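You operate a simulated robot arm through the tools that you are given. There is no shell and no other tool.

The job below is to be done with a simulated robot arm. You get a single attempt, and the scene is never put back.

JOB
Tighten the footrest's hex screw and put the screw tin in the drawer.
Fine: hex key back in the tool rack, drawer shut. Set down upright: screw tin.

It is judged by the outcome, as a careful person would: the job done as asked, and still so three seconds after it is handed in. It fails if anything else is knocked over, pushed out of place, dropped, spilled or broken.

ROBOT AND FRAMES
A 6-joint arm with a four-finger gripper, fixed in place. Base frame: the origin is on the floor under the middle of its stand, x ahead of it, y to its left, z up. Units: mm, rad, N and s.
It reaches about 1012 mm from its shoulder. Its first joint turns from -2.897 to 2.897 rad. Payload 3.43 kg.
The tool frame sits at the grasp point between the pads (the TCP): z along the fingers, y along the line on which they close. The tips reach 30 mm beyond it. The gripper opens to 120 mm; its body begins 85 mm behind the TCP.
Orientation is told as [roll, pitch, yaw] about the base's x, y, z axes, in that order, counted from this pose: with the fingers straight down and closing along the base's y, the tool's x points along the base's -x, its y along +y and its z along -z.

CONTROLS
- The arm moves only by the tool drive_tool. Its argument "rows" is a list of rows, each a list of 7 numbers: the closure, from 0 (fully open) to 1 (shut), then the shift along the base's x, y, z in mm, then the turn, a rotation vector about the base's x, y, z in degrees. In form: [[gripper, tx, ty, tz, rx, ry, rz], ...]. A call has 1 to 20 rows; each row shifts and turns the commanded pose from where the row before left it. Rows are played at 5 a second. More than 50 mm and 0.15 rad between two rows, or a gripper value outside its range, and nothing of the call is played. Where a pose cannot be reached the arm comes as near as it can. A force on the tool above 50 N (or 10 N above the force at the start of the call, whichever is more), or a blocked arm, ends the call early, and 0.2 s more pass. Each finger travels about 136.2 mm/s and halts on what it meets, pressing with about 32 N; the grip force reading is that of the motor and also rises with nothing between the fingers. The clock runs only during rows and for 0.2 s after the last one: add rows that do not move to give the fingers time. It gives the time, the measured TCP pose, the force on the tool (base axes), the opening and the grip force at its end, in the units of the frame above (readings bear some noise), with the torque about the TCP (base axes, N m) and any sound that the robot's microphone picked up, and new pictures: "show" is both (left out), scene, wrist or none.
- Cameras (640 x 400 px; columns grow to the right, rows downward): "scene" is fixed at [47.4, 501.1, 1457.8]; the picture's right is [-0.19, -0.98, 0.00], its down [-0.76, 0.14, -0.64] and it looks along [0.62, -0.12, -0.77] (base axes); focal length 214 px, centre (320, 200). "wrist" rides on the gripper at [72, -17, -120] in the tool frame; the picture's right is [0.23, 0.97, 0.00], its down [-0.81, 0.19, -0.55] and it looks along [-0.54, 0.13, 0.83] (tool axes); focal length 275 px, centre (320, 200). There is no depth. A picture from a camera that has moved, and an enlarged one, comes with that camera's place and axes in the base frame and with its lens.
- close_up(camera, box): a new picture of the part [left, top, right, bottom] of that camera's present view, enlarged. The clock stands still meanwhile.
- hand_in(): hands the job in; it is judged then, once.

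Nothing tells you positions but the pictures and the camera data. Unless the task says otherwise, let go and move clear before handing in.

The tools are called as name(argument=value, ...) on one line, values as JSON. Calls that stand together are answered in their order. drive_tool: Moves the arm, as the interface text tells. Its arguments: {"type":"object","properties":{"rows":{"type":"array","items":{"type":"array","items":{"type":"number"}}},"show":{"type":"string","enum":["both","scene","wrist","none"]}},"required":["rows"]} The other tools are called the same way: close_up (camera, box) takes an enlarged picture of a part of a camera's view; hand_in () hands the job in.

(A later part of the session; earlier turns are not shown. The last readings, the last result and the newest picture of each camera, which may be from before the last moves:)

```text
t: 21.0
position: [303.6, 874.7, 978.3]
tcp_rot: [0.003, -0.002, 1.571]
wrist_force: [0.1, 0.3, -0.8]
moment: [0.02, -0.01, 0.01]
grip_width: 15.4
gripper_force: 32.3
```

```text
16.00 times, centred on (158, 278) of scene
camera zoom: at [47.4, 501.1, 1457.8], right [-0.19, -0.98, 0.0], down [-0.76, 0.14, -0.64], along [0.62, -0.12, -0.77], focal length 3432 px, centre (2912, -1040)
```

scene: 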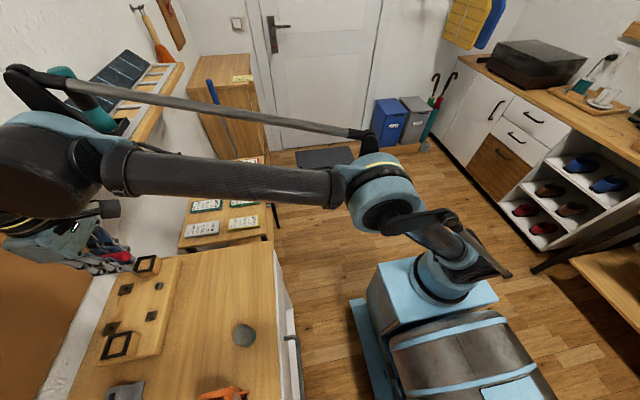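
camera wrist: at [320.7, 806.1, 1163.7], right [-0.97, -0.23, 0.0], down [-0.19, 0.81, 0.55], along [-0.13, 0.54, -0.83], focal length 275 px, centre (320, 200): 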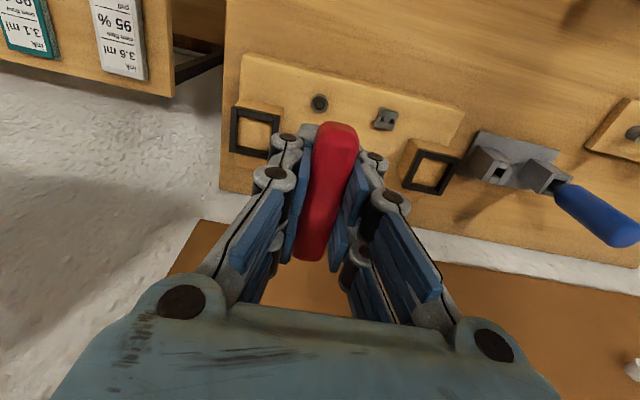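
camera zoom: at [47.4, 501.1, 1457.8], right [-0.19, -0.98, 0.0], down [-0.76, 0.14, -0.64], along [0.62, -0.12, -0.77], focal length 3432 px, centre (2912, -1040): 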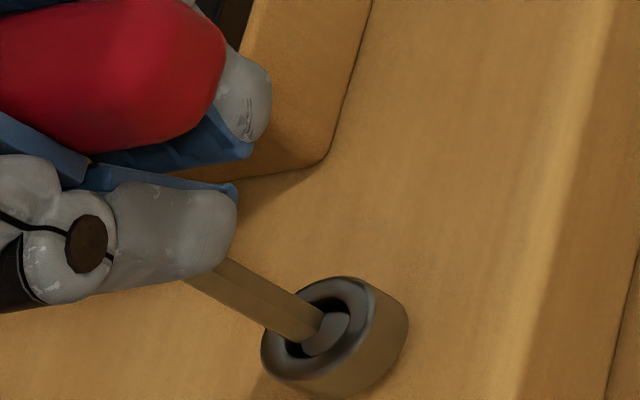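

drive_tool(rows=[[1, 0, 0, -1.5, 0, 0, 0], [1, 0, 0, -1.5, 0, 0, 0], [1, 0, 0, 0, 0, 0, 0]], show="none")

close_up(camera="scene", box=[146, 270, 170, 285])

```text
t: 21.8
position: [304.7, 874.7, 975.0]
tcp_rot: [0.0, -0.001, 1.572]
wrist_force: [-0.4, 0.1, -0.5]
moment: [0.02, 0.0, 0.01]
grip_width: 15.7
gripper_force: 31.9
```

```text
16.00 times, centred on (158, 278) of scene
camera zoom: at [47.4, 501.1, 1457.8], right [-0.19, -0.98, 0.0], down [-0.76, 0.14, -0.64], along [0.62, -0.12, -0.77], focal length 3432 px, centre (2912, -1040)
```

zoom: 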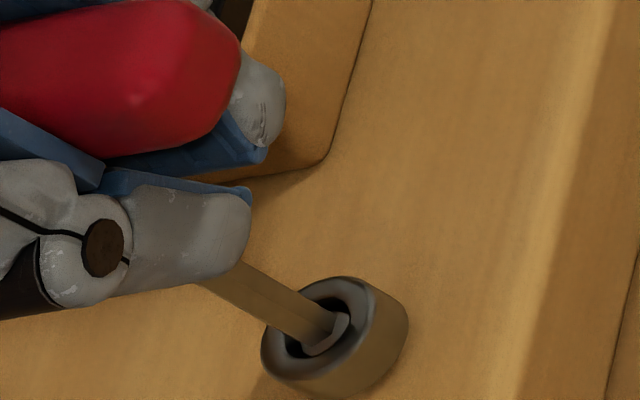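

drive_tool(rows=[[1, 0, 0, -1.5, 0, 0, 0], [1, 0, 0, -1.5, 0, 0, 0], [1, 0, 0, 0, 0, 0, 0]], show="none")

close_up(camera="scene", box=[146, 270, 170, 285])

```text
t: 22.6
position: [303.5, 874.9, 970.9]
tcp_rot: [0.002, 0.0, 1.57]
wrist_force: [0.7, 0.4, -0.5]
moment: [0.03, -0.01, 0.0]
grip_width: 15.8
gripper_force: 32.1
```

```text
16.00 times, centred on (158, 278) of scene
camera zoom: at [47.4, 501.1, 1457.8], right [-0.19, -0.98, 0.0], down [-0.76, 0.14, -0.64], along [0.62, -0.12, -0.77], focal length 3432 px, centre (2912, -1040)
```

zoom: 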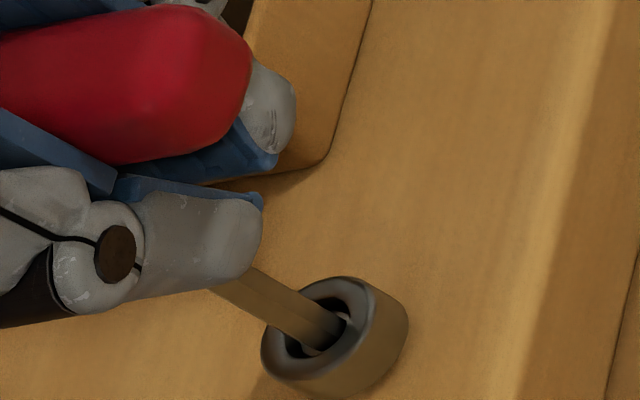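

The tip looks like it's entering the socket with no contact force. Continue down gently until it seats.

drive_tool(rows=[[1, 0, 0, -1.2, 0, 0, 0], [1, 0, 0, -1.2, 0, 0, 0], [1, 0, 0, 0, 0, 0, 0]], show="none")

close_up(camera="scene", box=[146, 270, 170, 285])

```text
t: 23.4
position: [303.9, 874.6, 969.7]
tcp_rot: [0.001, -0.001, 1.572]
wrist_force: [-0.3, 0.5, -0.4]
moment: [0.0, -0.03, 0.0]
grip_width: 15.7
gripper_force: 31.9
```

```text
16.00 times, centred on (158, 278) of scene
camera zoom: at [47.4, 501.1, 1457.8], right [-0.19, -0.98, 0.0], down [-0.76, 0.14, -0.64], along [0.62, -0.12, -0.77], focal length 3432 px, centre (2912, -1040)
```

zoom: 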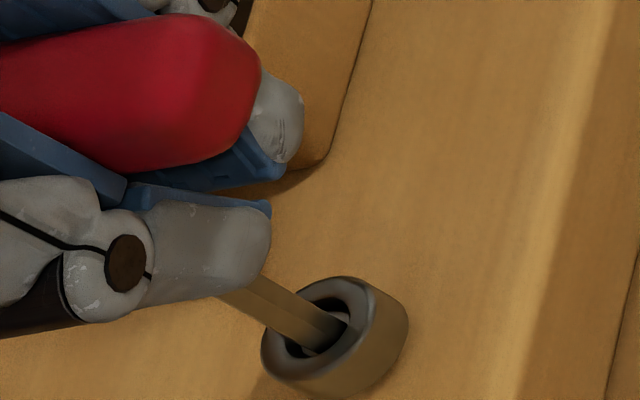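

drive_tool(rows=[[1, 0, 0, -1.2, 0, 0, 0], [1, 0, 0, -1.2, 0, 0, 0], [1, 0, 0, -1.0, 0, 0, 0], [1, 0, 0, 0, 0, 0, 0]], show="none")

close_up(camera="scene", box=[146, 270, 170, 285])

```text
t: 24.4
position: [303.5, 876.0, 965.1]
tcp_rot: [0.002, -0.001, 1.572]
wrist_force: [1.0, 7.8, -1.0]
moment: [0.6, -0.11, -0.03]
grip_width: 15.9
gripper_force: 31.7
```

```text
16.00 times, centred on (158, 278) of scene
camera zoom: at [47.4, 501.1, 1457.8], right [-0.19, -0.98, 0.0], down [-0.76, 0.14, -0.64], along [0.62, -0.12, -0.77], focal length 3432 px, centre (2912, -1040)
```

zoom: 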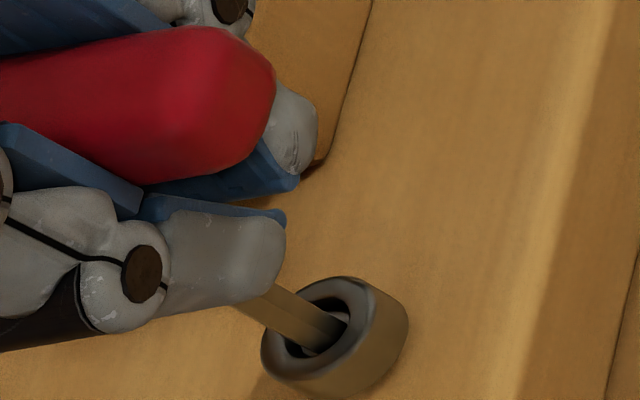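

A side force of +7.8 N in y shows the tip touching the socket's −y wall; I'll shift +y slightly to relieve it.

drive_tool(rows=[[1, 0, 0.7, 0, 0, 0, 0], [1, 0, 0, 0, 0, 0, 0]], show="none")

```text
t: 25.0
position: [301.9, 875.7, 966.1]
tcp_rot: [0.0, -0.003, 1.57]
wrist_force: [0.0, 0.6, -0.9]
moment: [-0.01, -0.03, 0.01]
grip_width: 15.8
gripper_force: 31.7
```

drive_tool(rows=[[1, 0, 0.7, 0, 0, 0, 0], [1, 0, 0, 0, 0, 0, 0]], show="none")

drive_tool(rows=[[1, 0, 0.7, 0, 0, 0, 0], [1, 0, 0, 0, 0, 0, 0]], show="none")

```text
t: 25.6
position: [302.8, 877.1, 965.9]
tcp_rot: [0.001, -0.002, 1.571]
wrist_force: [-0.2, -0.5, -1.2]
moment: [0.03, 0.02, -0.02]
grip_width: 15.7
gripper_force: 31.8
```

```text
t: 26.2
position: [303.5, 877.9, 966.4]
tcp_rot: [0.002, -0.003, 1.57]
wrist_force: [0.4, 0.6, -0.4]
moment: [-0.03, -0.06, 0.0]
grip_width: 15.6
gripper_force: 32.0
```

close_up(camera="scene", box=[146, 270, 170, 285])

drive_tool(rows=[[1, 0, 0.7, 0, 0, 0, 0], [1, 0, 0, 0, 0, 0, 0]], show="none")

```text
16.00 times, centred on (158, 278) of scene
camera zoom: at [47.4, 501.1, 1457.8], right [-0.19, -0.98, 0.0], down [-0.76, 0.14, -0.64], along [0.62, -0.12, -0.77], focal length 3432 px, centre (2912, -1040)
```

zoom: 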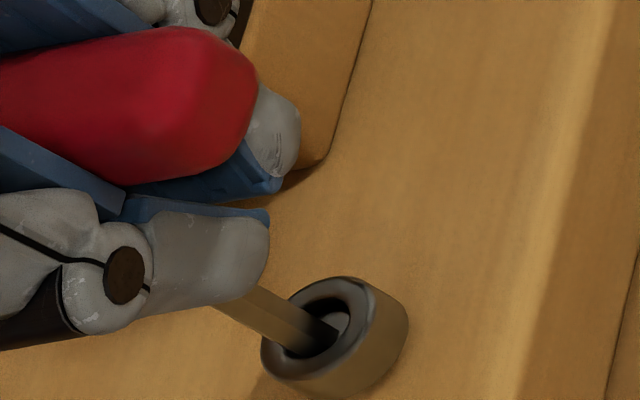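

```text
t: 26.8
position: [303.6, 878.1, 966.0]
tcp_rot: [0.001, -0.001, 1.571]
wrist_force: [-0.4, 0.2, -0.3]
moment: [-0.02, -0.02, -0.02]
grip_width: 15.7
gripper_force: 31.8
```

drive_tool(rows=[[1, 0, 0.7, 0, 0, 0, 0], [1, 0, 0, 0, 0, 0, 0]], show="none")

```text
t: 27.4
position: [303.1, 878.6, 965.8]
tcp_rot: [0.003, -0.001, 1.571]
wrist_force: [0.3, -0.3, 0.0]
moment: [0.0, 0.0, 0.04]
grip_width: 15.7
gripper_force: 31.3
```

close_up(camera="scene", box=[146, 270, 170, 285])

close_up(camera="wrist", box=[240, 60, 400, 270])

```text
16.00 times, centred on (158, 278) of scene
camera zoom: at [47.4, 501.1, 1457.8], right [-0.19, -0.98, 0.0], down [-0.76, 0.14, -0.64], along [0.62, -0.12, -0.77], focal length 3432 px, centre (2912, -1040)
```

zoom: 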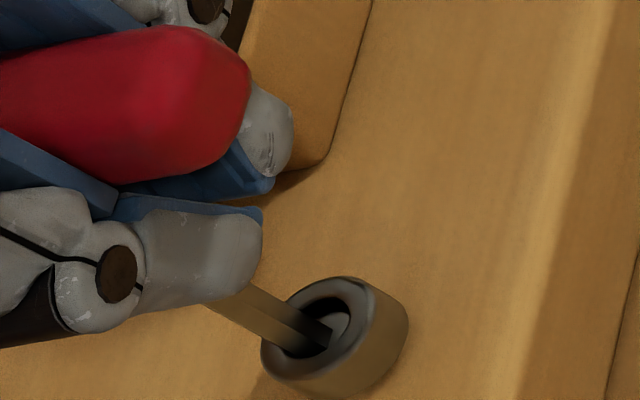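

```text
1.90 times, centred on (320, 165) of wrist
camera zoom: at [320.4, 806.9, 1086.0], right [-0.97, -0.23, 0.0], down [-0.19, 0.81, 0.55], along [-0.13, 0.54, -0.83], focal length 524 px, centre (320, 267)
```

zoom: 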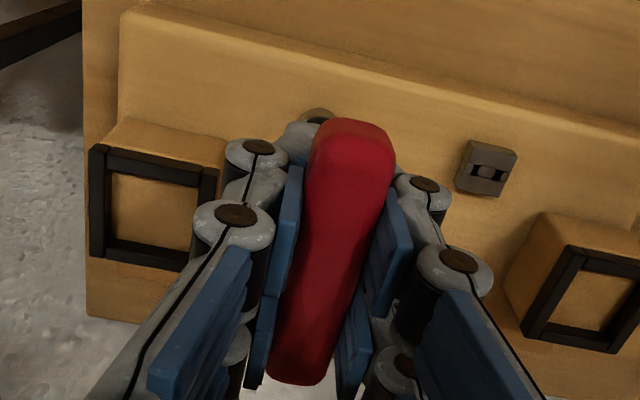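

I'll return toward the socket's centre in y and then lower until the tip meets the bottom.

drive_tool(rows=[[1, 0, -1.5, 0, 0, 0, 0], [1, 0, 0, -1, 0, 0, 0], [1, 0, 0, -1, 0, 0, 0], [1, 0, 0, 0, 0, 0, 0]], show="none")

close_up(camera="scene", box=[146, 270, 170, 285])

```text
t: 28.4
position: [303.1, 876.3, 965.0]
tcp_rot: [0.002, 0.0, 1.571]
wrist_force: [-0.8, 0.1, 15.4]
moment: [-0.08, -0.03, -0.01]
grip_width: 16.0
gripper_force: 31.7
```

```text
16.00 times, centred on (158, 278) of scene
camera zoom: at [47.4, 501.1, 1457.8], right [-0.19, -0.98, 0.0], down [-0.76, 0.14, -0.64], along [0.62, -0.12, -0.77], focal length 3432 px, centre (2912, -1040)
```

zoom: 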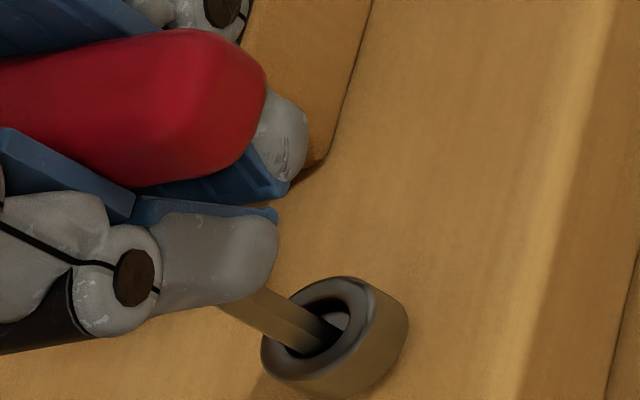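

The tip touches the socket bottom (15 N). I'll ease off a bit and probe the side walls in x to centre it.

drive_tool(rows=[[1, 0, 0, 1.0, 0, 0, 0], [1, 0.8, 0, 0, 0, 0, 0], [1, 0, 0, 0, 0, 0, 0]], show="none")

drive_tool(rows=[[1, 0.8, 0, 0, 0, 0, 0], [1, 0, 0, 0, 0, 0, 0]], show="none")

drive_tool(rows=[[1, 0.8, 0, 0, 0, 0, 0], [1, 0, 0, 0, 0, 0, 0]], show="none")

```text
t: 29.2
position: [304.5, 877.7, 966.4]
tcp_rot: [0.002, 0.0, 1.572]
wrist_force: [-0.2, 0.1, 0.0]
moment: [0.02, -0.02, 0.01]
grip_width: 15.7
gripper_force: 31.9
```

```text
t: 29.8
position: [305.3, 877.8, 964.3]
tcp_rot: [0.001, 0.0, 1.57]
wrist_force: [-0.5, 1.7, -1.2]
moment: [0.05, 0.02, -0.01]
grip_width: 15.7
gripper_force: 32.0
```

```text
t: 30.4
position: [305.1, 878.0, 965.2]
tcp_rot: [0.001, -0.001, 1.573]
wrist_force: [-8.5, -1.2, -0.1]
moment: [-0.04, -0.03, -0.02]
grip_width: 15.8
gripper_force: 32.5
```

The x-force has no matching moment, so I check for other contacts before continuing.

drive_tool(rows=[[1, 0, 0, 0, 0, 0, 0]])

close_up(camera="scene", box=[100, 240, 180, 290])

```text
t: 30.8
position: [305.9, 876.6, 965.6]
tcp_rot: [0.001, -0.002, 1.573]
wrist_force: [-10.9, -2.1, -2.0]
moment: [-0.11, -0.01, -0.02]
grip_width: 15.8
gripper_force: 32.3
camera wrist: at [321.8, 805.8, 1084.7], right [-0.97, -0.23, 0.0], down [-0.19, 0.81, 0.55], along [-0.13, 0.54, -0.83], focal length 275 px, centre (320, 200)
```

scene: 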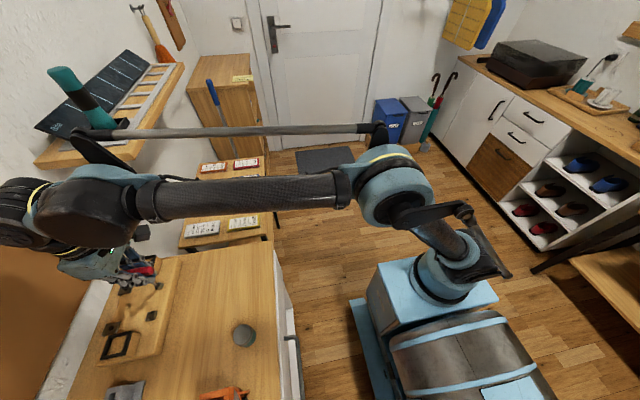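
wrist: 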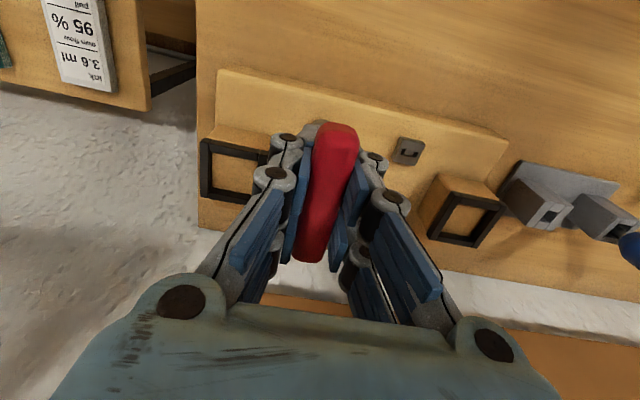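

```text
8.00 times, centred on (140, 265) of scene
camera zoom: at [47.4, 501.1, 1457.8], right [-0.19, -0.98, 0.0], down [-0.76, 0.14, -0.64], along [0.62, -0.12, -0.77], focal length 1716 px, centre (1760, -320)
```

zoom: 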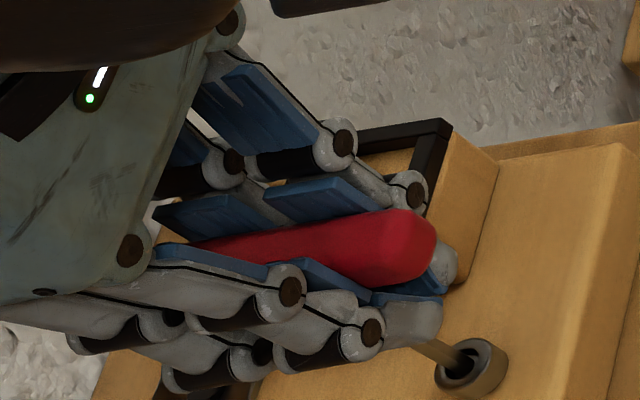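

drive_tool(rows=[[1, -0.8, 0, 0, 0, 0, 0], [1, 0, 0, 0, 0, 0, 0]], show="none")

drive_tool(rows=[[1, -0.8, 0, 0, 0, 0, 0], [1, 0, 0, 0, 0, 0, 0]], show="none")

drive_tool(rows=[[1, -0.8, 0, 0, 0, 0, 0], [1, 0, 0, 0, 0, 0, 0]], show="none")

drive_tool(rows=[[1, -0.8, 0, 0, 0, 0, 0], [1, 0, 0, 0, 0, 0, 0]], show="none")

```text
t: 31.4
position: [303.6, 877.7, 966.4]
tcp_rot: [0.002, -0.002, 1.57]
wrist_force: [-5.9, -3.0, -0.3]
moment: [-0.22, -0.06, 0.02]
grip_width: 15.7
gripper_force: 32.5
```

```text
t: 32.0
position: [305.3, 877.7, 964.9]
tcp_rot: [0.001, -0.002, 1.569]
wrist_force: [-0.9, 0.1, 4.6]
moment: [-0.11, -0.07, 0.03]
grip_width: 15.8
gripper_force: 31.8
```

```text
t: 32.6
position: [304.1, 877.2, 965.3]
tcp_rot: [0.003, -0.002, 1.572]
wrist_force: [12.1, 3.4, 4.2]
moment: [-0.03, -0.01, 0.01]
grip_width: 15.8
gripper_force: 32.4
```

```text
t: 33.2
position: [304.6, 877.3, 965.5]
tcp_rot: [0.003, -0.001, 1.569]
wrist_force: [28.0, 10.6, 8.9]
moment: [-0.2, 0.09, 0.06]
grip_width: 15.4
gripper_force: 32.4
```

Both x walls are found; the centre is about +2 mm from here. I move back to the middle.

drive_tool(rows=[[1, 1, 0, 0.3, 0, 0, 0], [1, 1, 0, 0.2, 0, 0, 0], [1, 0, 0, 0, 0, 0, 0]], show="none")

close_up(camera="scene", box=[146, 270, 170, 285])

```text
t: 34.0
position: [302.8, 877.8, 964.4]
tcp_rot: [0.005, -0.001, 1.574]
wrist_force: [0.3, 0.1, -0.5]
moment: [-0.03, 0.0, 0.01]
grip_width: 15.8
gripper_force: 32.0
```

```text
16.00 times, centred on (158, 278) of scene
camera zoom: at [47.4, 501.1, 1457.8], right [-0.19, -0.98, 0.0], down [-0.76, 0.14, -0.64], along [0.62, -0.12, -0.77], focal length 3432 px, centre (2912, -1040)
```

zoom: 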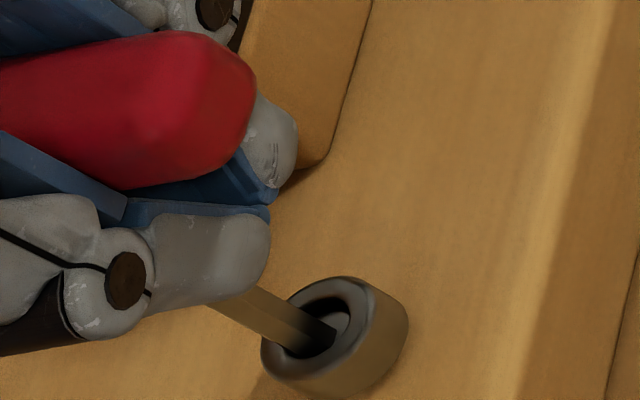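

drive_tool(rows=[[1, 0, 0.8, 0, 0, 0, 0], [1, 0, 0.8, 0, 0, 0, 0], [1, 0, 0, 0, 0, 0, 0]], show="none")

drive_tool(rows=[[1, 0, 0.8, 0, 0, 0, 0], [1, 0, 0, 0, 0, 0, 0]], show="none")

drive_tool(rows=[[1, 0, 0.8, 0, 0, 0, 0], [1, 0, 0, 0, 0, 0, 0]], show="none")

```text
t: 34.8
position: [304.2, 878.9, 964.9]
tcp_rot: [0.002, -0.002, 1.571]
wrist_force: [1.0, -4.5, -1.2]
moment: [-0.41, -0.03, -0.03]
grip_width: 15.6
gripper_force: 31.9
```

```text
t: 35.4
position: [304.0, 879.4, 967.1]
tcp_rot: [0.002, -0.001, 1.571]
wrist_force: [0.7, -17.4, -4.7]
moment: [-1.39, 0.0, 0.02]
grip_width: 15.8
gripper_force: 32.4
```

```text
t: 36.0
position: [304.3, 880.1, 966.9]
tcp_rot: [0.002, -0.002, 1.571]
wrist_force: [-2.1, -26.2, -11.2]
moment: [-1.99, 0.17, 0.01]
grip_width: 15.8
gripper_force: 31.7
```

The +y wall is at about +3.3 and the −y wall at about +0.4, so I return to the middle and check.

drive_tool(rows=[[1, 0, -1.5, 0, 0, 0, 0], [1, 0, -1.8, 0, 0, 0, 0], [1, 0, 0, 0, 0, 0, 0], [1, 0, 0, 0, 0, 0, 0]], show="none")

close_up(camera="scene", box=[146, 270, 170, 285])

close_up(camera="wrist", box=[240, 60, 400, 270])

```text
t: 37.0
position: [304.1, 877.5, 966.8]
tcp_rot: [0.002, -0.001, 1.571]
wrist_force: [0.0, -0.2, 0.0]
moment: [0.01, 0.02, -0.01]
grip_width: 15.8
gripper_force: 31.4
```

```text
16.00 times, centred on (158, 278) of scene
camera zoom: at [47.4, 501.1, 1457.8], right [-0.19, -0.98, 0.0], down [-0.76, 0.14, -0.64], along [0.62, -0.12, -0.77], focal length 3432 px, centre (2912, -1040)
```

zoom: 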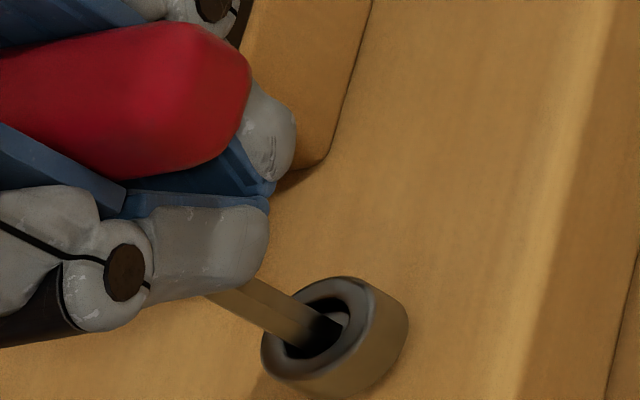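

```text
1.90 times, centred on (320, 165) of wrist
camera zoom: at [320.7, 806.3, 1085.3], right [-0.97, -0.23, 0.0], down [-0.19, 0.81, 0.56], along [-0.13, 0.54, -0.83], focal length 524 px, centre (320, 267)
```

zoom: 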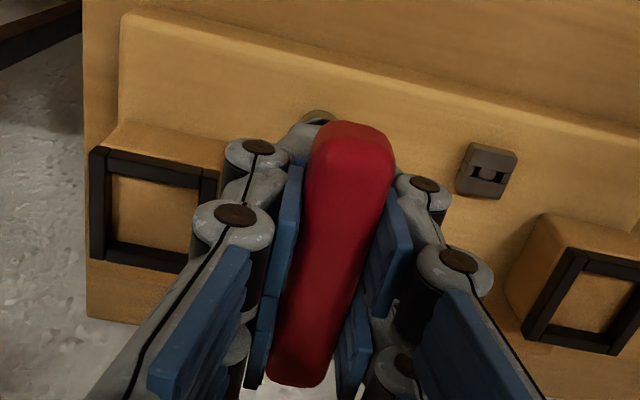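

The key is centred in the socket. I'll seat it with light downward force and begin turning clockwise, compensating for the small offset between shaft and TCP.

drive_tool(rows=[[1, 0, 0, -0.6, 0, 0, 0], [1, 0, 0, -0.4, 0, 0, 0], [1, 0.22, 0.08, 0, 0, 0, -5], [1, 0.23, 0.06, 0, 0, 0, -5], [1, 0.23, 0.04, 0, 0, 0, -5], [1, 0, 0, 0, 0, 0, 0]], show="none")

close_up(camera="scene", box=[146, 270, 170, 285])

```text
t: 38.4
position: [305.0, 877.4, 964.6]
tcp_rot: [0.002, 0.0, 1.308]
wrist_force: [-3.0, -3.6, -1.9]
moment: [-0.23, 0.07, 0.01]
grip_width: 15.6
gripper_force: 32.3
```

```text
16.00 times, centred on (158, 278) of scene
camera zoom: at [47.4, 501.1, 1457.8], right [-0.19, -0.98, 0.0], down [-0.76, 0.14, -0.64], along [0.62, -0.12, -0.77], focal length 3432 px, centre (2912, -1040)
```

zoom: 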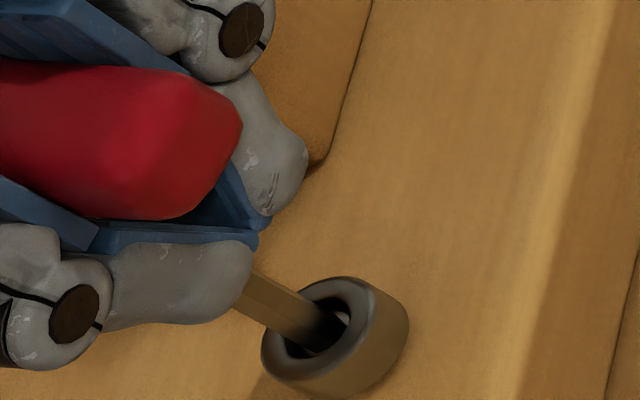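

drive_tool(rows=[[1, 0.05, -0.3, 0, 0, 0, -7.5], [1, 0.35, -0.02, 0, 0, 0, -7.5], [1, 0.33, -0.07, 0, 0, 0, -7.5], [1, 0.31, -0.1, 0, 0, 0, -7.5], [1, 0, 0, 0, 0, 0, 0]], show="none")

close_up(camera="scene", box=[146, 270, 170, 285])

```text
t: 39.6
position: [305.1, 875.9, 965.5]
tcp_rot: [0.001, -0.001, 0.785]
wrist_force: [0.2, 0.1, -1.0]
moment: [-0.04, 0.0, -0.03]
grip_width: 15.6
gripper_force: 32.6
```

```text
16.00 times, centred on (158, 278) of scene
camera zoom: at [47.4, 501.1, 1457.8], right [-0.19, -0.98, 0.0], down [-0.76, 0.14, -0.64], along [0.62, -0.12, -0.77], focal length 3432 px, centre (2912, -1040)
```

zoom: 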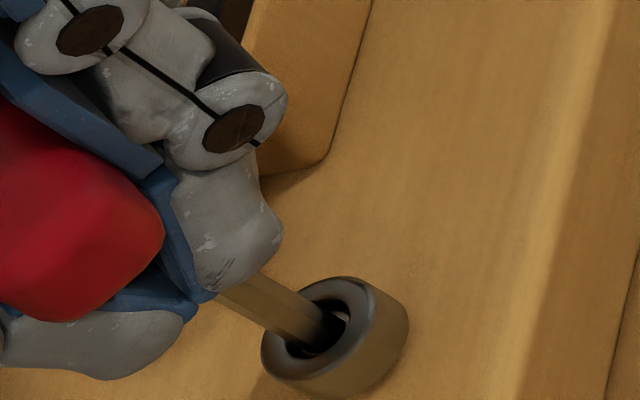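

No torque yet and no bottom contact. I'll press down to seat the key fully, then turn further.

drive_tool(rows=[[1, 0, 0, -0.7, 0, 0, 0], [1, 0, 0, -0.7, 0, 0, 0], [1, 0, 0, 0, 0, 0, 0]], show="none")

drive_tool(rows=[[1, 0, 0, -0.7, 0, 0, 0], [1, 0, 0, 0, 0, 0, 0]], show="none")

```text
t: 40.4
position: [305.1, 877.7, 963.6]
tcp_rot: [0.003, -0.002, 0.786]
wrist_force: [0.0, 0.1, -0.3]
moment: [-0.01, -0.02, 0.02]
grip_width: 15.5
gripper_force: 32.2
```

```text
t: 41.0
position: [305.5, 877.4, 962.8]
tcp_rot: [0.001, -0.001, 0.786]
wrist_force: [-3.1, 6.2, 12.0]
moment: [-0.19, 0.16, -0.02]
grip_width: 15.7
gripper_force: 32.4
```

drive_tool(rows=[[1, 0.3, -0.14, 0, 0, 0, -7.5], [1, 0.29, -0.19, 0, 0, 0, -7.5], [1, 0.27, -0.24, 0, 0, 0, -7.5], [1, 0.24, -0.28, 0, 0, 0, -7.5], [1, 0, 0, 0, 0, 0, 0]], show="none")

close_up(camera="scene", box=[146, 270, 170, 285])

```text
t: 42.2
position: [306.1, 875.4, 961.9]
tcp_rot: [0.002, -0.002, 0.264]
wrist_force: [-8.8, 15.0, 18.5]
moment: [-0.16, 0.34, -0.05]
grip_width: 15.8
gripper_force: 32.2
```

```text
16.00 times, centred on (158, 278) of scene
camera zoom: at [47.4, 501.1, 1457.8], right [-0.19, -0.98, 0.0], down [-0.76, 0.14, -0.64], along [0.62, -0.12, -0.77], focal length 3432 px, centre (2912, -1040)
```

zoom: 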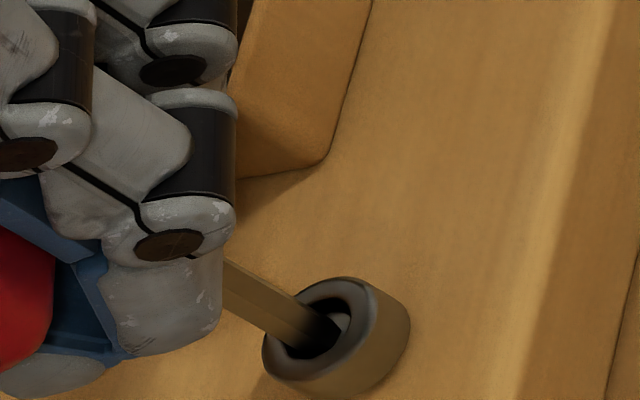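

Side forces grew a bit, so I correct the axis offset estimate and continue turning clockwise with less side load.

drive_tool(rows=[[1, -0.4, 0.7, 0.4, 0, 0, 0], [1, 0.0, 0.1, 0, 0, 0, -7.5], [1, 0.1, -0.2, 0, 0, 0, -7.5], [1, 0.1, -0.2, 0, 0, 0, -7.5], [1, 0.1, -0.2, 0, 0, 0, -7.5], [1, 0, 0, 0, 0, 0, 0]], show="none")

close_up(camera="scene", box=[146, 270, 170, 285])

```text
t: 43.6
position: [306.4, 876.1, 962.8]
tcp_rot: [0.0, -0.001, -0.264]
wrist_force: [3.9, -0.5, -1.5]
moment: [-0.02, -0.16, -0.01]
grip_width: 15.3
gripper_force: 31.3
```

```text
16.00 times, centred on (158, 278) of scene
camera zoom: at [47.4, 501.1, 1457.8], right [-0.19, -0.98, 0.0], down [-0.76, 0.14, -0.64], along [0.62, -0.12, -0.77], focal length 3432 px, centre (2912, -1040)
```

zoom: 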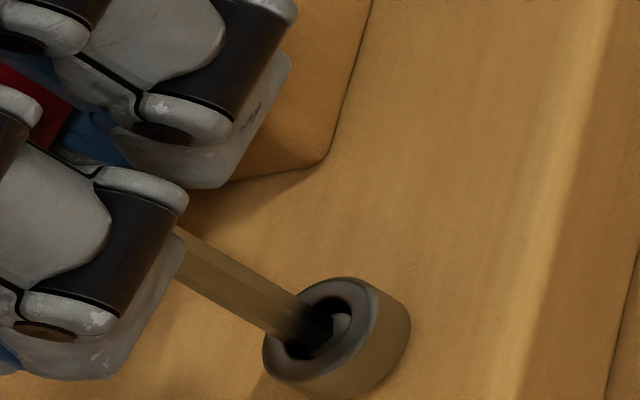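

The footrest hasn't moved, and the screw head appears to have sunk slightly, so it's turning. I continue clockwise.

drive_tool(rows=[[1, 0.2, -0.22, -0.3, 0, 0, -7.5], [1, 0.03, -0.23, 0, 0, 0, -7.5], [1, 0, -0.235, -0.2, 0, 0, -7.5], [1, -0.03, -0.24, 0, 0, 0, -7.5], [1, -0.06, -0.225, -0.2, 0, 0, -7.5], [1, -0.09, -0.215, 0, 0, 0, -7.5], [1, 0, 0, 0, 0, 0, 0]], show="none")

close_up(camera="scene", box=[146, 270, 170, 285])

```text
t: 45.2
position: [307.5, 875.0, 963.6]
tcp_rot: [-0.001, 0.0, -1.049]
wrist_force: [6.1, -7.2, 12.4]
moment: [0.09, 0.09, -0.03]
grip_width: 15.7
gripper_force: 32.4
```

```text
16.00 times, centred on (158, 278) of scene
camera zoom: at [47.4, 501.1, 1457.8], right [-0.19, -0.98, 0.0], down [-0.76, 0.14, -0.64], along [0.62, -0.12, -0.77], focal length 3432 px, centre (2912, -1040)
```

zoom: 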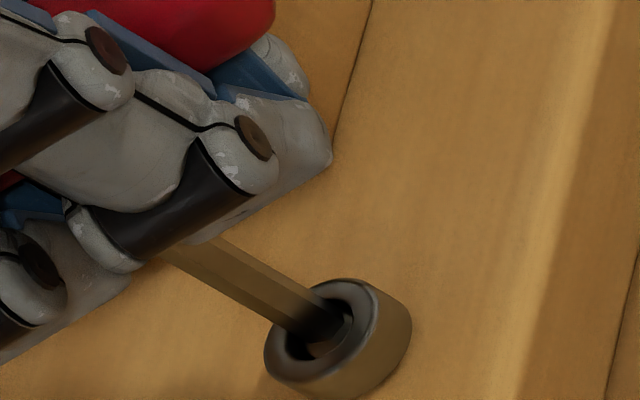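

drive_tool(rows=[[1, 0.1, -0.5, 0.2, 0, 0, -7.5], [1, -0.15, -0.18, 0, 0, 0, -7.5], [1, -0.165, -0.165, 0, 0, 0, -7.5], [1, -0.18, -0.15, -0.2, 0, 0, -7.5], [1, -0.2, -0.12, 0, 0, 0, -7.5], [1, -0.22, -0.09, 0, 0, 0, -7.5], [1, 0, 0, 0, 0, 0, 0]], show="none")

close_up(camera="scene", box=[146, 270, 170, 285])

```text
t: 46.8
position: [305.9, 875.8, 963.5]
tcp_rot: [0.001, 0.001, -1.504]
wrist_force: [-1.9, -0.1, 1.3]
moment: [-0.04, 0.13, 0.0]
grip_width: 15.7
gripper_force: 31.7
out of reach, approached as far as the arm can: row 4, 5, 6
```

```text
16.00 times, centred on (158, 278) of scene
camera zoom: at [47.4, 501.1, 1457.8], right [-0.19, -0.98, 0.0], down [-0.76, 0.14, -0.64], along [0.62, -0.12, -0.77], focal length 3432 px, centre (2912, -1040)
```

zoom: 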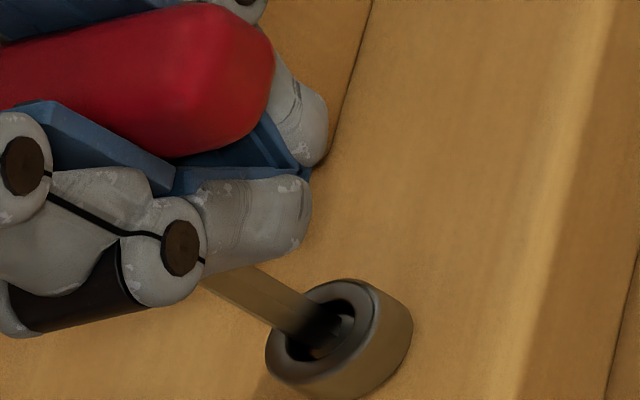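

The wrist reached its rotation limit after ~176° of turning; the head is sinking gradually. Let me look closely at the head before re-gripping the turn.

close_up(camera="scene", box=[153, 278, 165, 287])

drive_tool(rows=[[1, 0, 0, 0, 0, 0, 0]])

```text
16.00 times, centred on (159, 282) of scene
camera zoom: at [47.4, 501.1, 1457.8], right [-0.19, -0.98, 0.0], down [-0.76, 0.14, -0.64], along [0.62, -0.12, -0.77], focal length 3432 px, centre (2896, -1120)
```

zoom: 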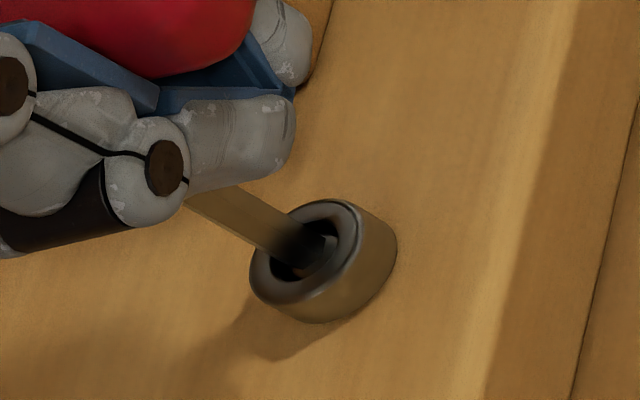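

```text
t: 47.2
position: [307.5, 874.3, 962.9]
tcp_rot: [0.0, -0.001, -1.505]
wrist_force: [-1.3, -0.5, 0.6]
moment: [-0.01, 0.09, -0.02]
grip_width: 15.5
gripper_force: 32.4
camera wrist: at [284.6, 944.5, 1082.4], right [0.96, 0.29, 0.0], down [0.24, -0.8, 0.55], along [0.16, -0.53, -0.83], focal length 275 px, centre (320, 200)
```

scene: 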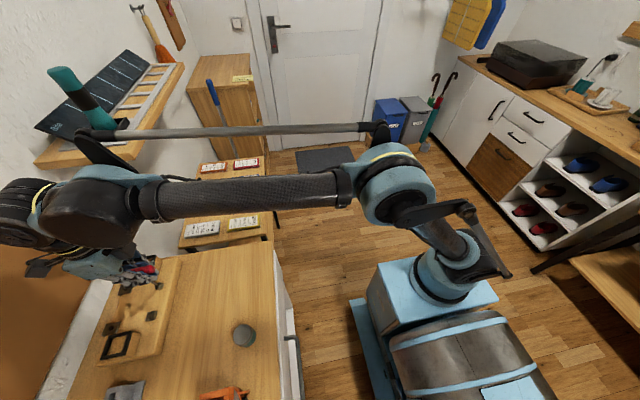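
wrist: 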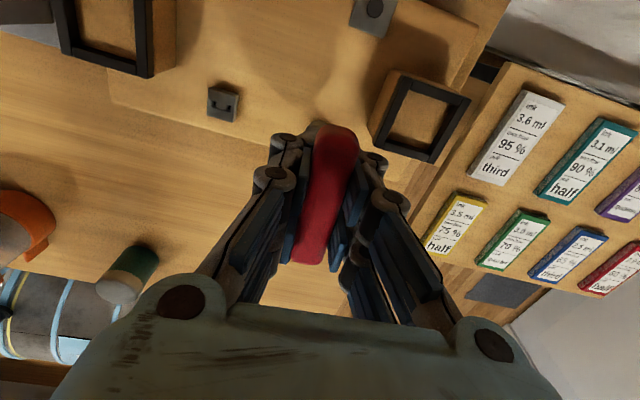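

I lift the key clear of the socket and rotate the wrist back counter-clockwise for another stroke.

drive_tool(rows=[[1, 0, 0, 6, 0, 0, 0], [1, 0, 0, 8, 0, 0, 0], [1, 0, 0, 8, 0, 0, 0], [1, 0, 0, 0, 0, 0, 8.5], [1, 0, 0, 0, 0, 0, 8.5], [1, 0, 0, 0, 0, 0, 8.5], [1, 0, 0, 0, 0, 0, 8.5], [1, 0, 0, 0, 0, 0, 8.5], [1, 0, 0, 0, 0, 0, 8.5], [1, 0, 0, 0, 0, 0, 8.5], [1, 0, 0, 0, 0, 0, 8.5], [1, 0, 0, 0, 0, 0, 8.5], [1, 0, 0, 0, 0, 0, 8.5], [1, 0, 0, 0, 0, 0, 0]], show="none")

close_up(camera="scene", box=[146, 270, 170, 285])

```text
t: 50.2
position: [306.2, 873.5, 986.4]
tcp_rot: [0.003, 0.0, -0.019]
wrist_force: [-0.2, -0.4, -0.8]
moment: [0.01, -0.01, -0.01]
grip_width: 15.5
gripper_force: 31.9
```

```text
16.00 times, centred on (158, 278) of scene
camera zoom: at [47.4, 501.1, 1457.8], right [-0.19, -0.98, 0.0], down [-0.76, 0.14, -0.64], along [0.62, -0.12, -0.77], focal length 3432 px, centre (2912, -1040)
```

zoom: 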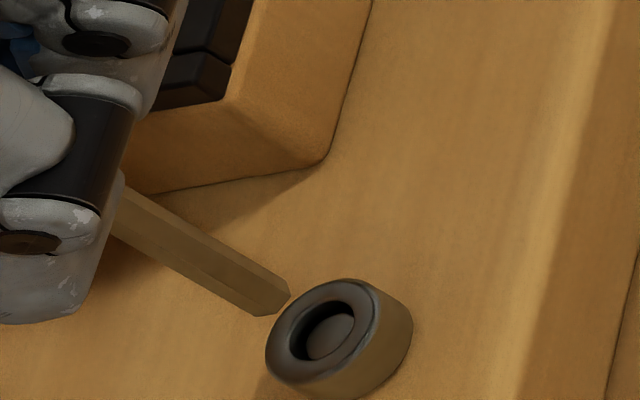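

drive_tool(rows=[[1, 0, 0, 0, 0, 0, 8.5], [1, 0, 0, 0, 0, 0, 8.5], [1, 0, 0, 0, 0, 0, 8.5], [1, 0, 0, 0, 0, 0, 8.5], [1, 0, 0, 0, 0, 0, 8.5], [1, 0, 0, 0, 0, 0, 8.5], [1, 0, 0, 0, 0, 0, 8.5], [1, 0, 0, 0, 0, 0, 8.5], [1, 0, 0, 0, 0, 0, 8.5], [1, 0, 0, 0, 0, 0, 8.5], [1, 0, 0, 0, 0, 0, 8.5], [1, 0, 0, 0, 0, 0, 8.5], [1, 0, 0, 0, 0, 0, 8.5], [1, 0, 0, 0, 0, 0, 8.5], [1, 0, 0, 0, 0, 0, 8.5], [1, 0, 0, 0, 0, 0, 8.5], [1, 0, 0, 0, 0, 0, 8.5], [1, 0, 0, 0, 0, 0, 8.5], [1, 0, 0, 0, 0, 0, 8.5], [1, 0, 0, 0, 0, 0, 0]], show="none")

close_up(camera="scene", box=[130, 260, 178, 290])

```text
t: 54.4
position: [306.6, 874.8, 983.8]
tcp_rot: [0.003, -0.006, 2.8]
wrist_force: [-0.3, -0.3, 0.0]
moment: [0.01, -0.04, -0.02]
grip_width: 15.6
gripper_force: 32.3
```

```text
13.33 times, centred on (154, 275) of scene
camera zoom: at [47.4, 501.1, 1457.8], right [-0.19, -0.98, 0.0], down [-0.76, 0.14, -0.64], along [0.62, -0.12, -0.77], focal length 2860 px, centre (2533, -800)
```

zoom: 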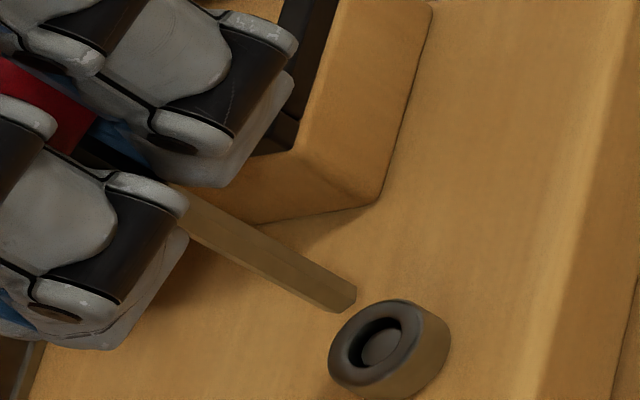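

drive_tool(rows=[[1, 0, 0, 0, 0, 0, 8.5], [1, 0, 0, 0, 0, 0, 8.5], [1, 0, 0, 0, 0, 0, 8.5], [1, 0, 0, 0, 0, 0, 8.5], [1, 0, 0, 0, 0, 0, 8.5], [1, 0, 0, 0, 0, 0, 8.5], [1, 0, 0, 0, 0, 0, 8.5], [1, 0, 0, 0, 0, 0, 0]])

```text
t: 56.2
position: [306.6, 873.9, 985.1]
tcp_rot: [0.0, 0.0, -2.446]
wrist_force: [0.3, 0.8, -1.1]
moment: [0.0, 0.02, 0.01]
grip_width: 16.0
gripper_force: 31.7
camera wrist: at [350.6, 933.4, 1104.2], right [0.8, -0.6, 0.0], down [-0.5, -0.67, 0.56], along [-0.33, -0.44, -0.83], focal length 275 px, centre (320, 200)
```

scene: 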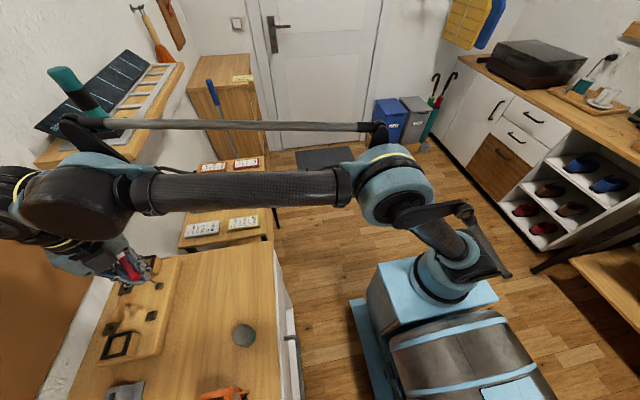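
wrist: 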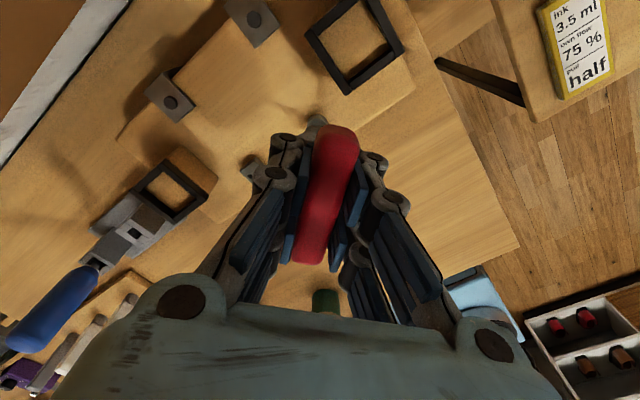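

Wrist is now at yaw ≈220°, giving a ~300° stroke. I'll move over the axis and lower the tip toward the socket again.

drive_tool(rows=[[1, -1.6, -0.3, -4, 0, 0, 0], [1, 0, 0, -4, 0, 0, 0], [1, 0, 0, 0, 0, 0, 0]], show="none")

close_up(camera="scene", box=[146, 270, 170, 285])

```text
t: 57.0
position: [304.1, 874.8, 975.0]
tcp_rot: [0.0, -0.003, -2.445]
wrist_force: [0.1, -0.9, -1.2]
moment: [0.0, 0.0, 0.01]
grip_width: 15.7
gripper_force: 31.9
```

```text
16.00 times, centred on (158, 278) of scene
camera zoom: at [47.4, 501.1, 1457.8], right [-0.19, -0.98, 0.0], down [-0.76, 0.14, -0.64], along [0.62, -0.12, -0.77], focal length 3432 px, centre (2912, -1040)
```

zoom: 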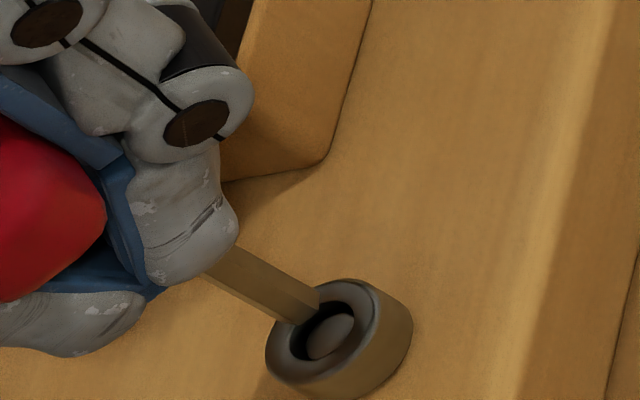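

drive_tool(rows=[[1, -1.5, 0, -1, 0, 0, 0], [1, 0, 0, -1, 0, 0, 0], [1, 0, 0, 0, 0, 0, 0]], show="none")

close_up(camera="scene", box=[146, 270, 170, 285])

```text
t: 57.8
position: [303.9, 874.1, 974.2]
tcp_rot: [0.0, -0.002, -2.447]
wrist_force: [-0.4, 0.2, 0.0]
moment: [0.02, -0.03, -0.01]
grip_width: 15.5
gripper_force: 31.9
```

```text
16.00 times, centred on (158, 278) of scene
camera zoom: at [47.4, 501.1, 1457.8], right [-0.19, -0.98, 0.0], down [-0.76, 0.14, -0.64], along [0.62, -0.12, -0.77], focal length 3432 px, centre (2912, -1040)
```

zoom: 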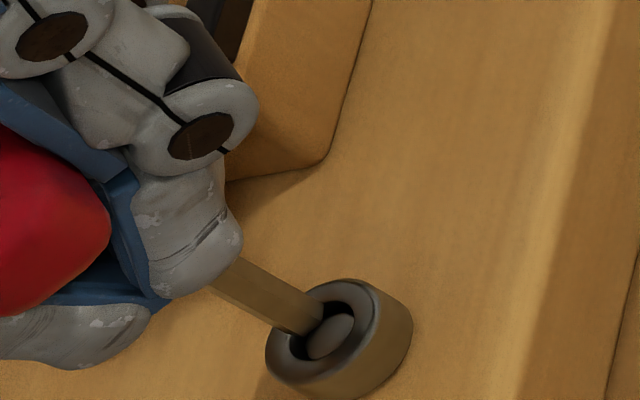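

drive_tool(rows=[[1, -0.7, -0.8, -1, 0, 0, 0], [1, 0, 0, -1, 0, 0, 0], [1, 0, 0, 0, 0, 0, 0]], show="none")

close_up(camera="scene", box=[146, 270, 170, 285])

```text
t: 58.6
position: [303.0, 873.9, 973.1]
tcp_rot: [-0.001, -0.001, -2.447]
wrist_force: [-0.8, 0.2, -0.5]
moment: [0.03, 0.01, 0.01]
grip_width: 15.8
gripper_force: 31.9
```

```text
16.00 times, centred on (158, 278) of scene
camera zoom: at [47.4, 501.1, 1457.8], right [-0.19, -0.98, 0.0], down [-0.76, 0.14, -0.64], along [0.62, -0.12, -0.77], focal length 3432 px, centre (2912, -1040)
```

zoom: 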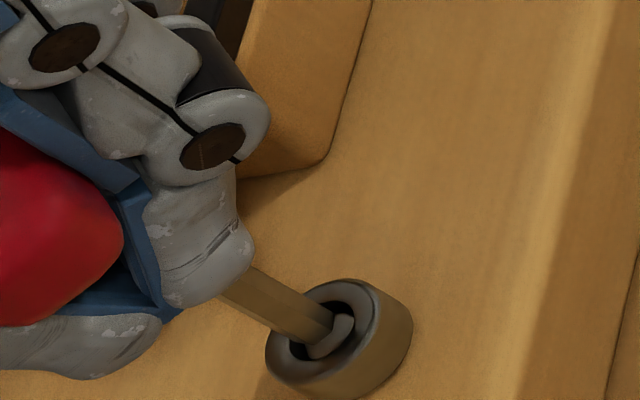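

drive_tool(rows=[[1, 0, 0, -1.2, 0, 0, 0], [1, 0, 0.3, -1.2, 0, 0, 0], [1, 0, 0, 0, 0, 0, 0]], show="none")

close_up(camera="scene", box=[146, 270, 170, 285])

```text
t: 59.4
position: [302.9, 872.9, 970.0]
tcp_rot: [0.002, -0.001, -2.448]
wrist_force: [0.0, -0.6, -0.1]
moment: [0.0, -0.04, 0.01]
grip_width: 15.9
gripper_force: 32.0
```

```text
16.00 times, centred on (158, 278) of scene
camera zoom: at [47.4, 501.1, 1457.8], right [-0.19, -0.98, 0.0], down [-0.76, 0.14, -0.64], along [0.62, -0.12, -0.77], focal length 3432 px, centre (2912, -1040)
```

zoom: 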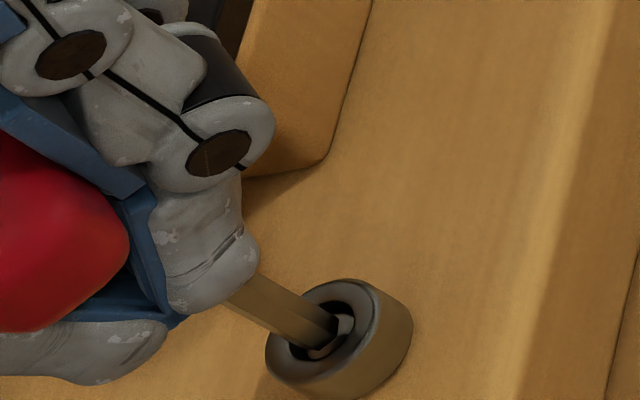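

drive_tool(rows=[[1, 0, 0.5, -1, 0, 0, 0], [1, 0, 0.3, -1, 0, 0, 0], [1, 0, 0, -1, 0, 0, 0], [1, 0, 0, 0, 0, 0, 0]], show="none")

drive_tool(rows=[[1, 0, 0, -1, 0, 0, 0], [1, 0, 0, -1, 0, 0, 0], [1, 0, 0, 0, 0, 0, 0]], show="none")

```text
t: 60.4
position: [302.6, 875.4, 967.1]
tcp_rot: [0.001, -0.002, -2.448]
wrist_force: [-0.1, -0.7, -1.0]
moment: [-0.03, 0.04, 0.03]
grip_width: 15.8
gripper_force: 32.3
```

```text
t: 61.2
position: [301.5, 875.0, 963.8]
tcp_rot: [0.0, -0.001, -2.447]
wrist_force: [-0.7, 0.7, 0.3]
moment: [-0.03, 0.0, 0.0]
grip_width: 15.9
gripper_force: 32.2
```

drive_tool(rows=[[1, 0, 0, -1, 0, 0, 0], [1, 0, 0, -1, 0, 0, 0], [1, 0, 0, 0, 0, 0, 0]], show="none")

drive_tool(rows=[[1, 0, 0, -1, 0, 0, 0], [1, 0, 0, 0, 0, 0, 0]], show="none")

close_up(camera="scene", box=[146, 270, 170, 285])

```text
t: 62.0
position: [301.9, 873.0, 962.9]
tcp_rot: [0.0, -0.001, -2.446]
wrist_force: [3.2, 18.6, 22.6]
moment: [0.09, -0.18, 0.06]
grip_width: 15.9
gripper_force: 31.8
```

```text
t: 62.6
position: [301.8, 874.5, 961.6]
tcp_rot: [0.001, -0.002, -2.448]
wrist_force: [5.8, 19.7, 22.7]
moment: [0.18, -0.26, 0.08]
grip_width: 15.7
gripper_force: 32.2
```

```text
16.00 times, centred on (158, 278) of scene
camera zoom: at [47.4, 501.1, 1457.8], right [-0.19, -0.98, 0.0], down [-0.76, 0.14, -0.64], along [0.62, -0.12, -0.77], focal length 3432 px, centre (2912, -1040)
```

zoom: 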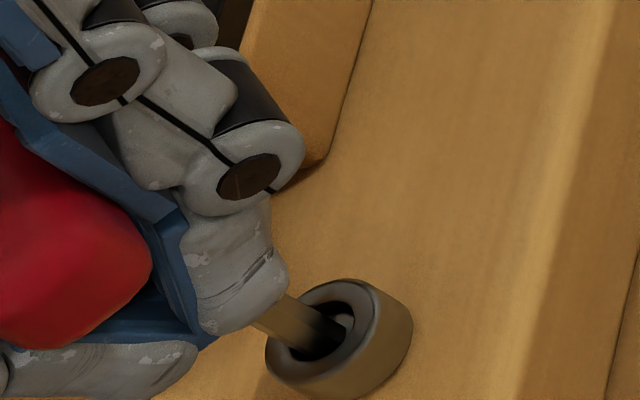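

The tip is pressing at the bottom edge with some side load; I back off slightly upward and shift +y.

drive_tool(rows=[[1, 0, 0.6, 1.2, 0, 0, 0], [1, 0, 0.4, 0, 0, 0, 0], [1, 0, 0, 0, 0, 0, 0]], show="none")

drive_tool(rows=[[1, 0, 0, -0.8, 0, 0, 0], [1, 0, 0, 0, 0, 0, 0]], show="none")

```text
t: 63.4
position: [301.4, 874.8, 963.7]
tcp_rot: [0.0, -0.005, -2.445]
wrist_force: [-0.2, 0.0, -0.4]
moment: [0.0, -0.02, -0.04]
grip_width: 15.6
gripper_force: 31.5
```

```text
t: 64.0
position: [301.8, 874.3, 962.9]
tcp_rot: [0.0, -0.002, -2.447]
wrist_force: [-0.1, 0.6, -0.4]
moment: [-0.01, 0.0, 0.01]
grip_width: 15.9
gripper_force: 31.7
```

Seated near the bottom without side load. Now I start the second clockwise stroke with compensation.

drive_tool(rows=[[1, -0.16, 0.14, 0, 0, 0, -7.5], [1, -0.16, 0.15, 0, 0, 0, -7.5], [1, -0.15, 0.165, 0, 0, 0, -7.5], [1, -0.14, 0.17, -0.1, 0, 0, -7.5], [1, 0, 0, 0, 0, 0, 0]], show="none")

close_up(camera="scene", box=[146, 270, 170, 285])

```text
t: 65.2
position: [300.6, 874.8, 962.7]
tcp_rot: [0.0, -0.005, -2.974]
wrist_force: [1.4, -1.7, 0.5]
moment: [-0.13, -0.14, -0.02]
grip_width: 15.9
gripper_force: 32.2
```

```text
16.00 times, centred on (158, 278) of scene
camera zoom: at [47.4, 501.1, 1457.8], right [-0.19, -0.98, 0.0], down [-0.76, 0.14, -0.64], along [0.62, -0.12, -0.77], focal length 3432 px, centre (2912, -1040)
```

zoom: 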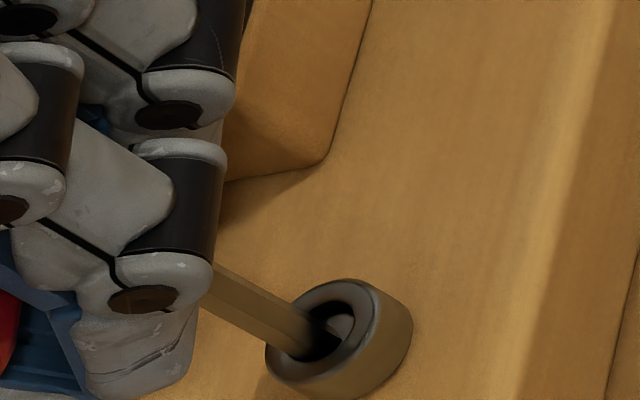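

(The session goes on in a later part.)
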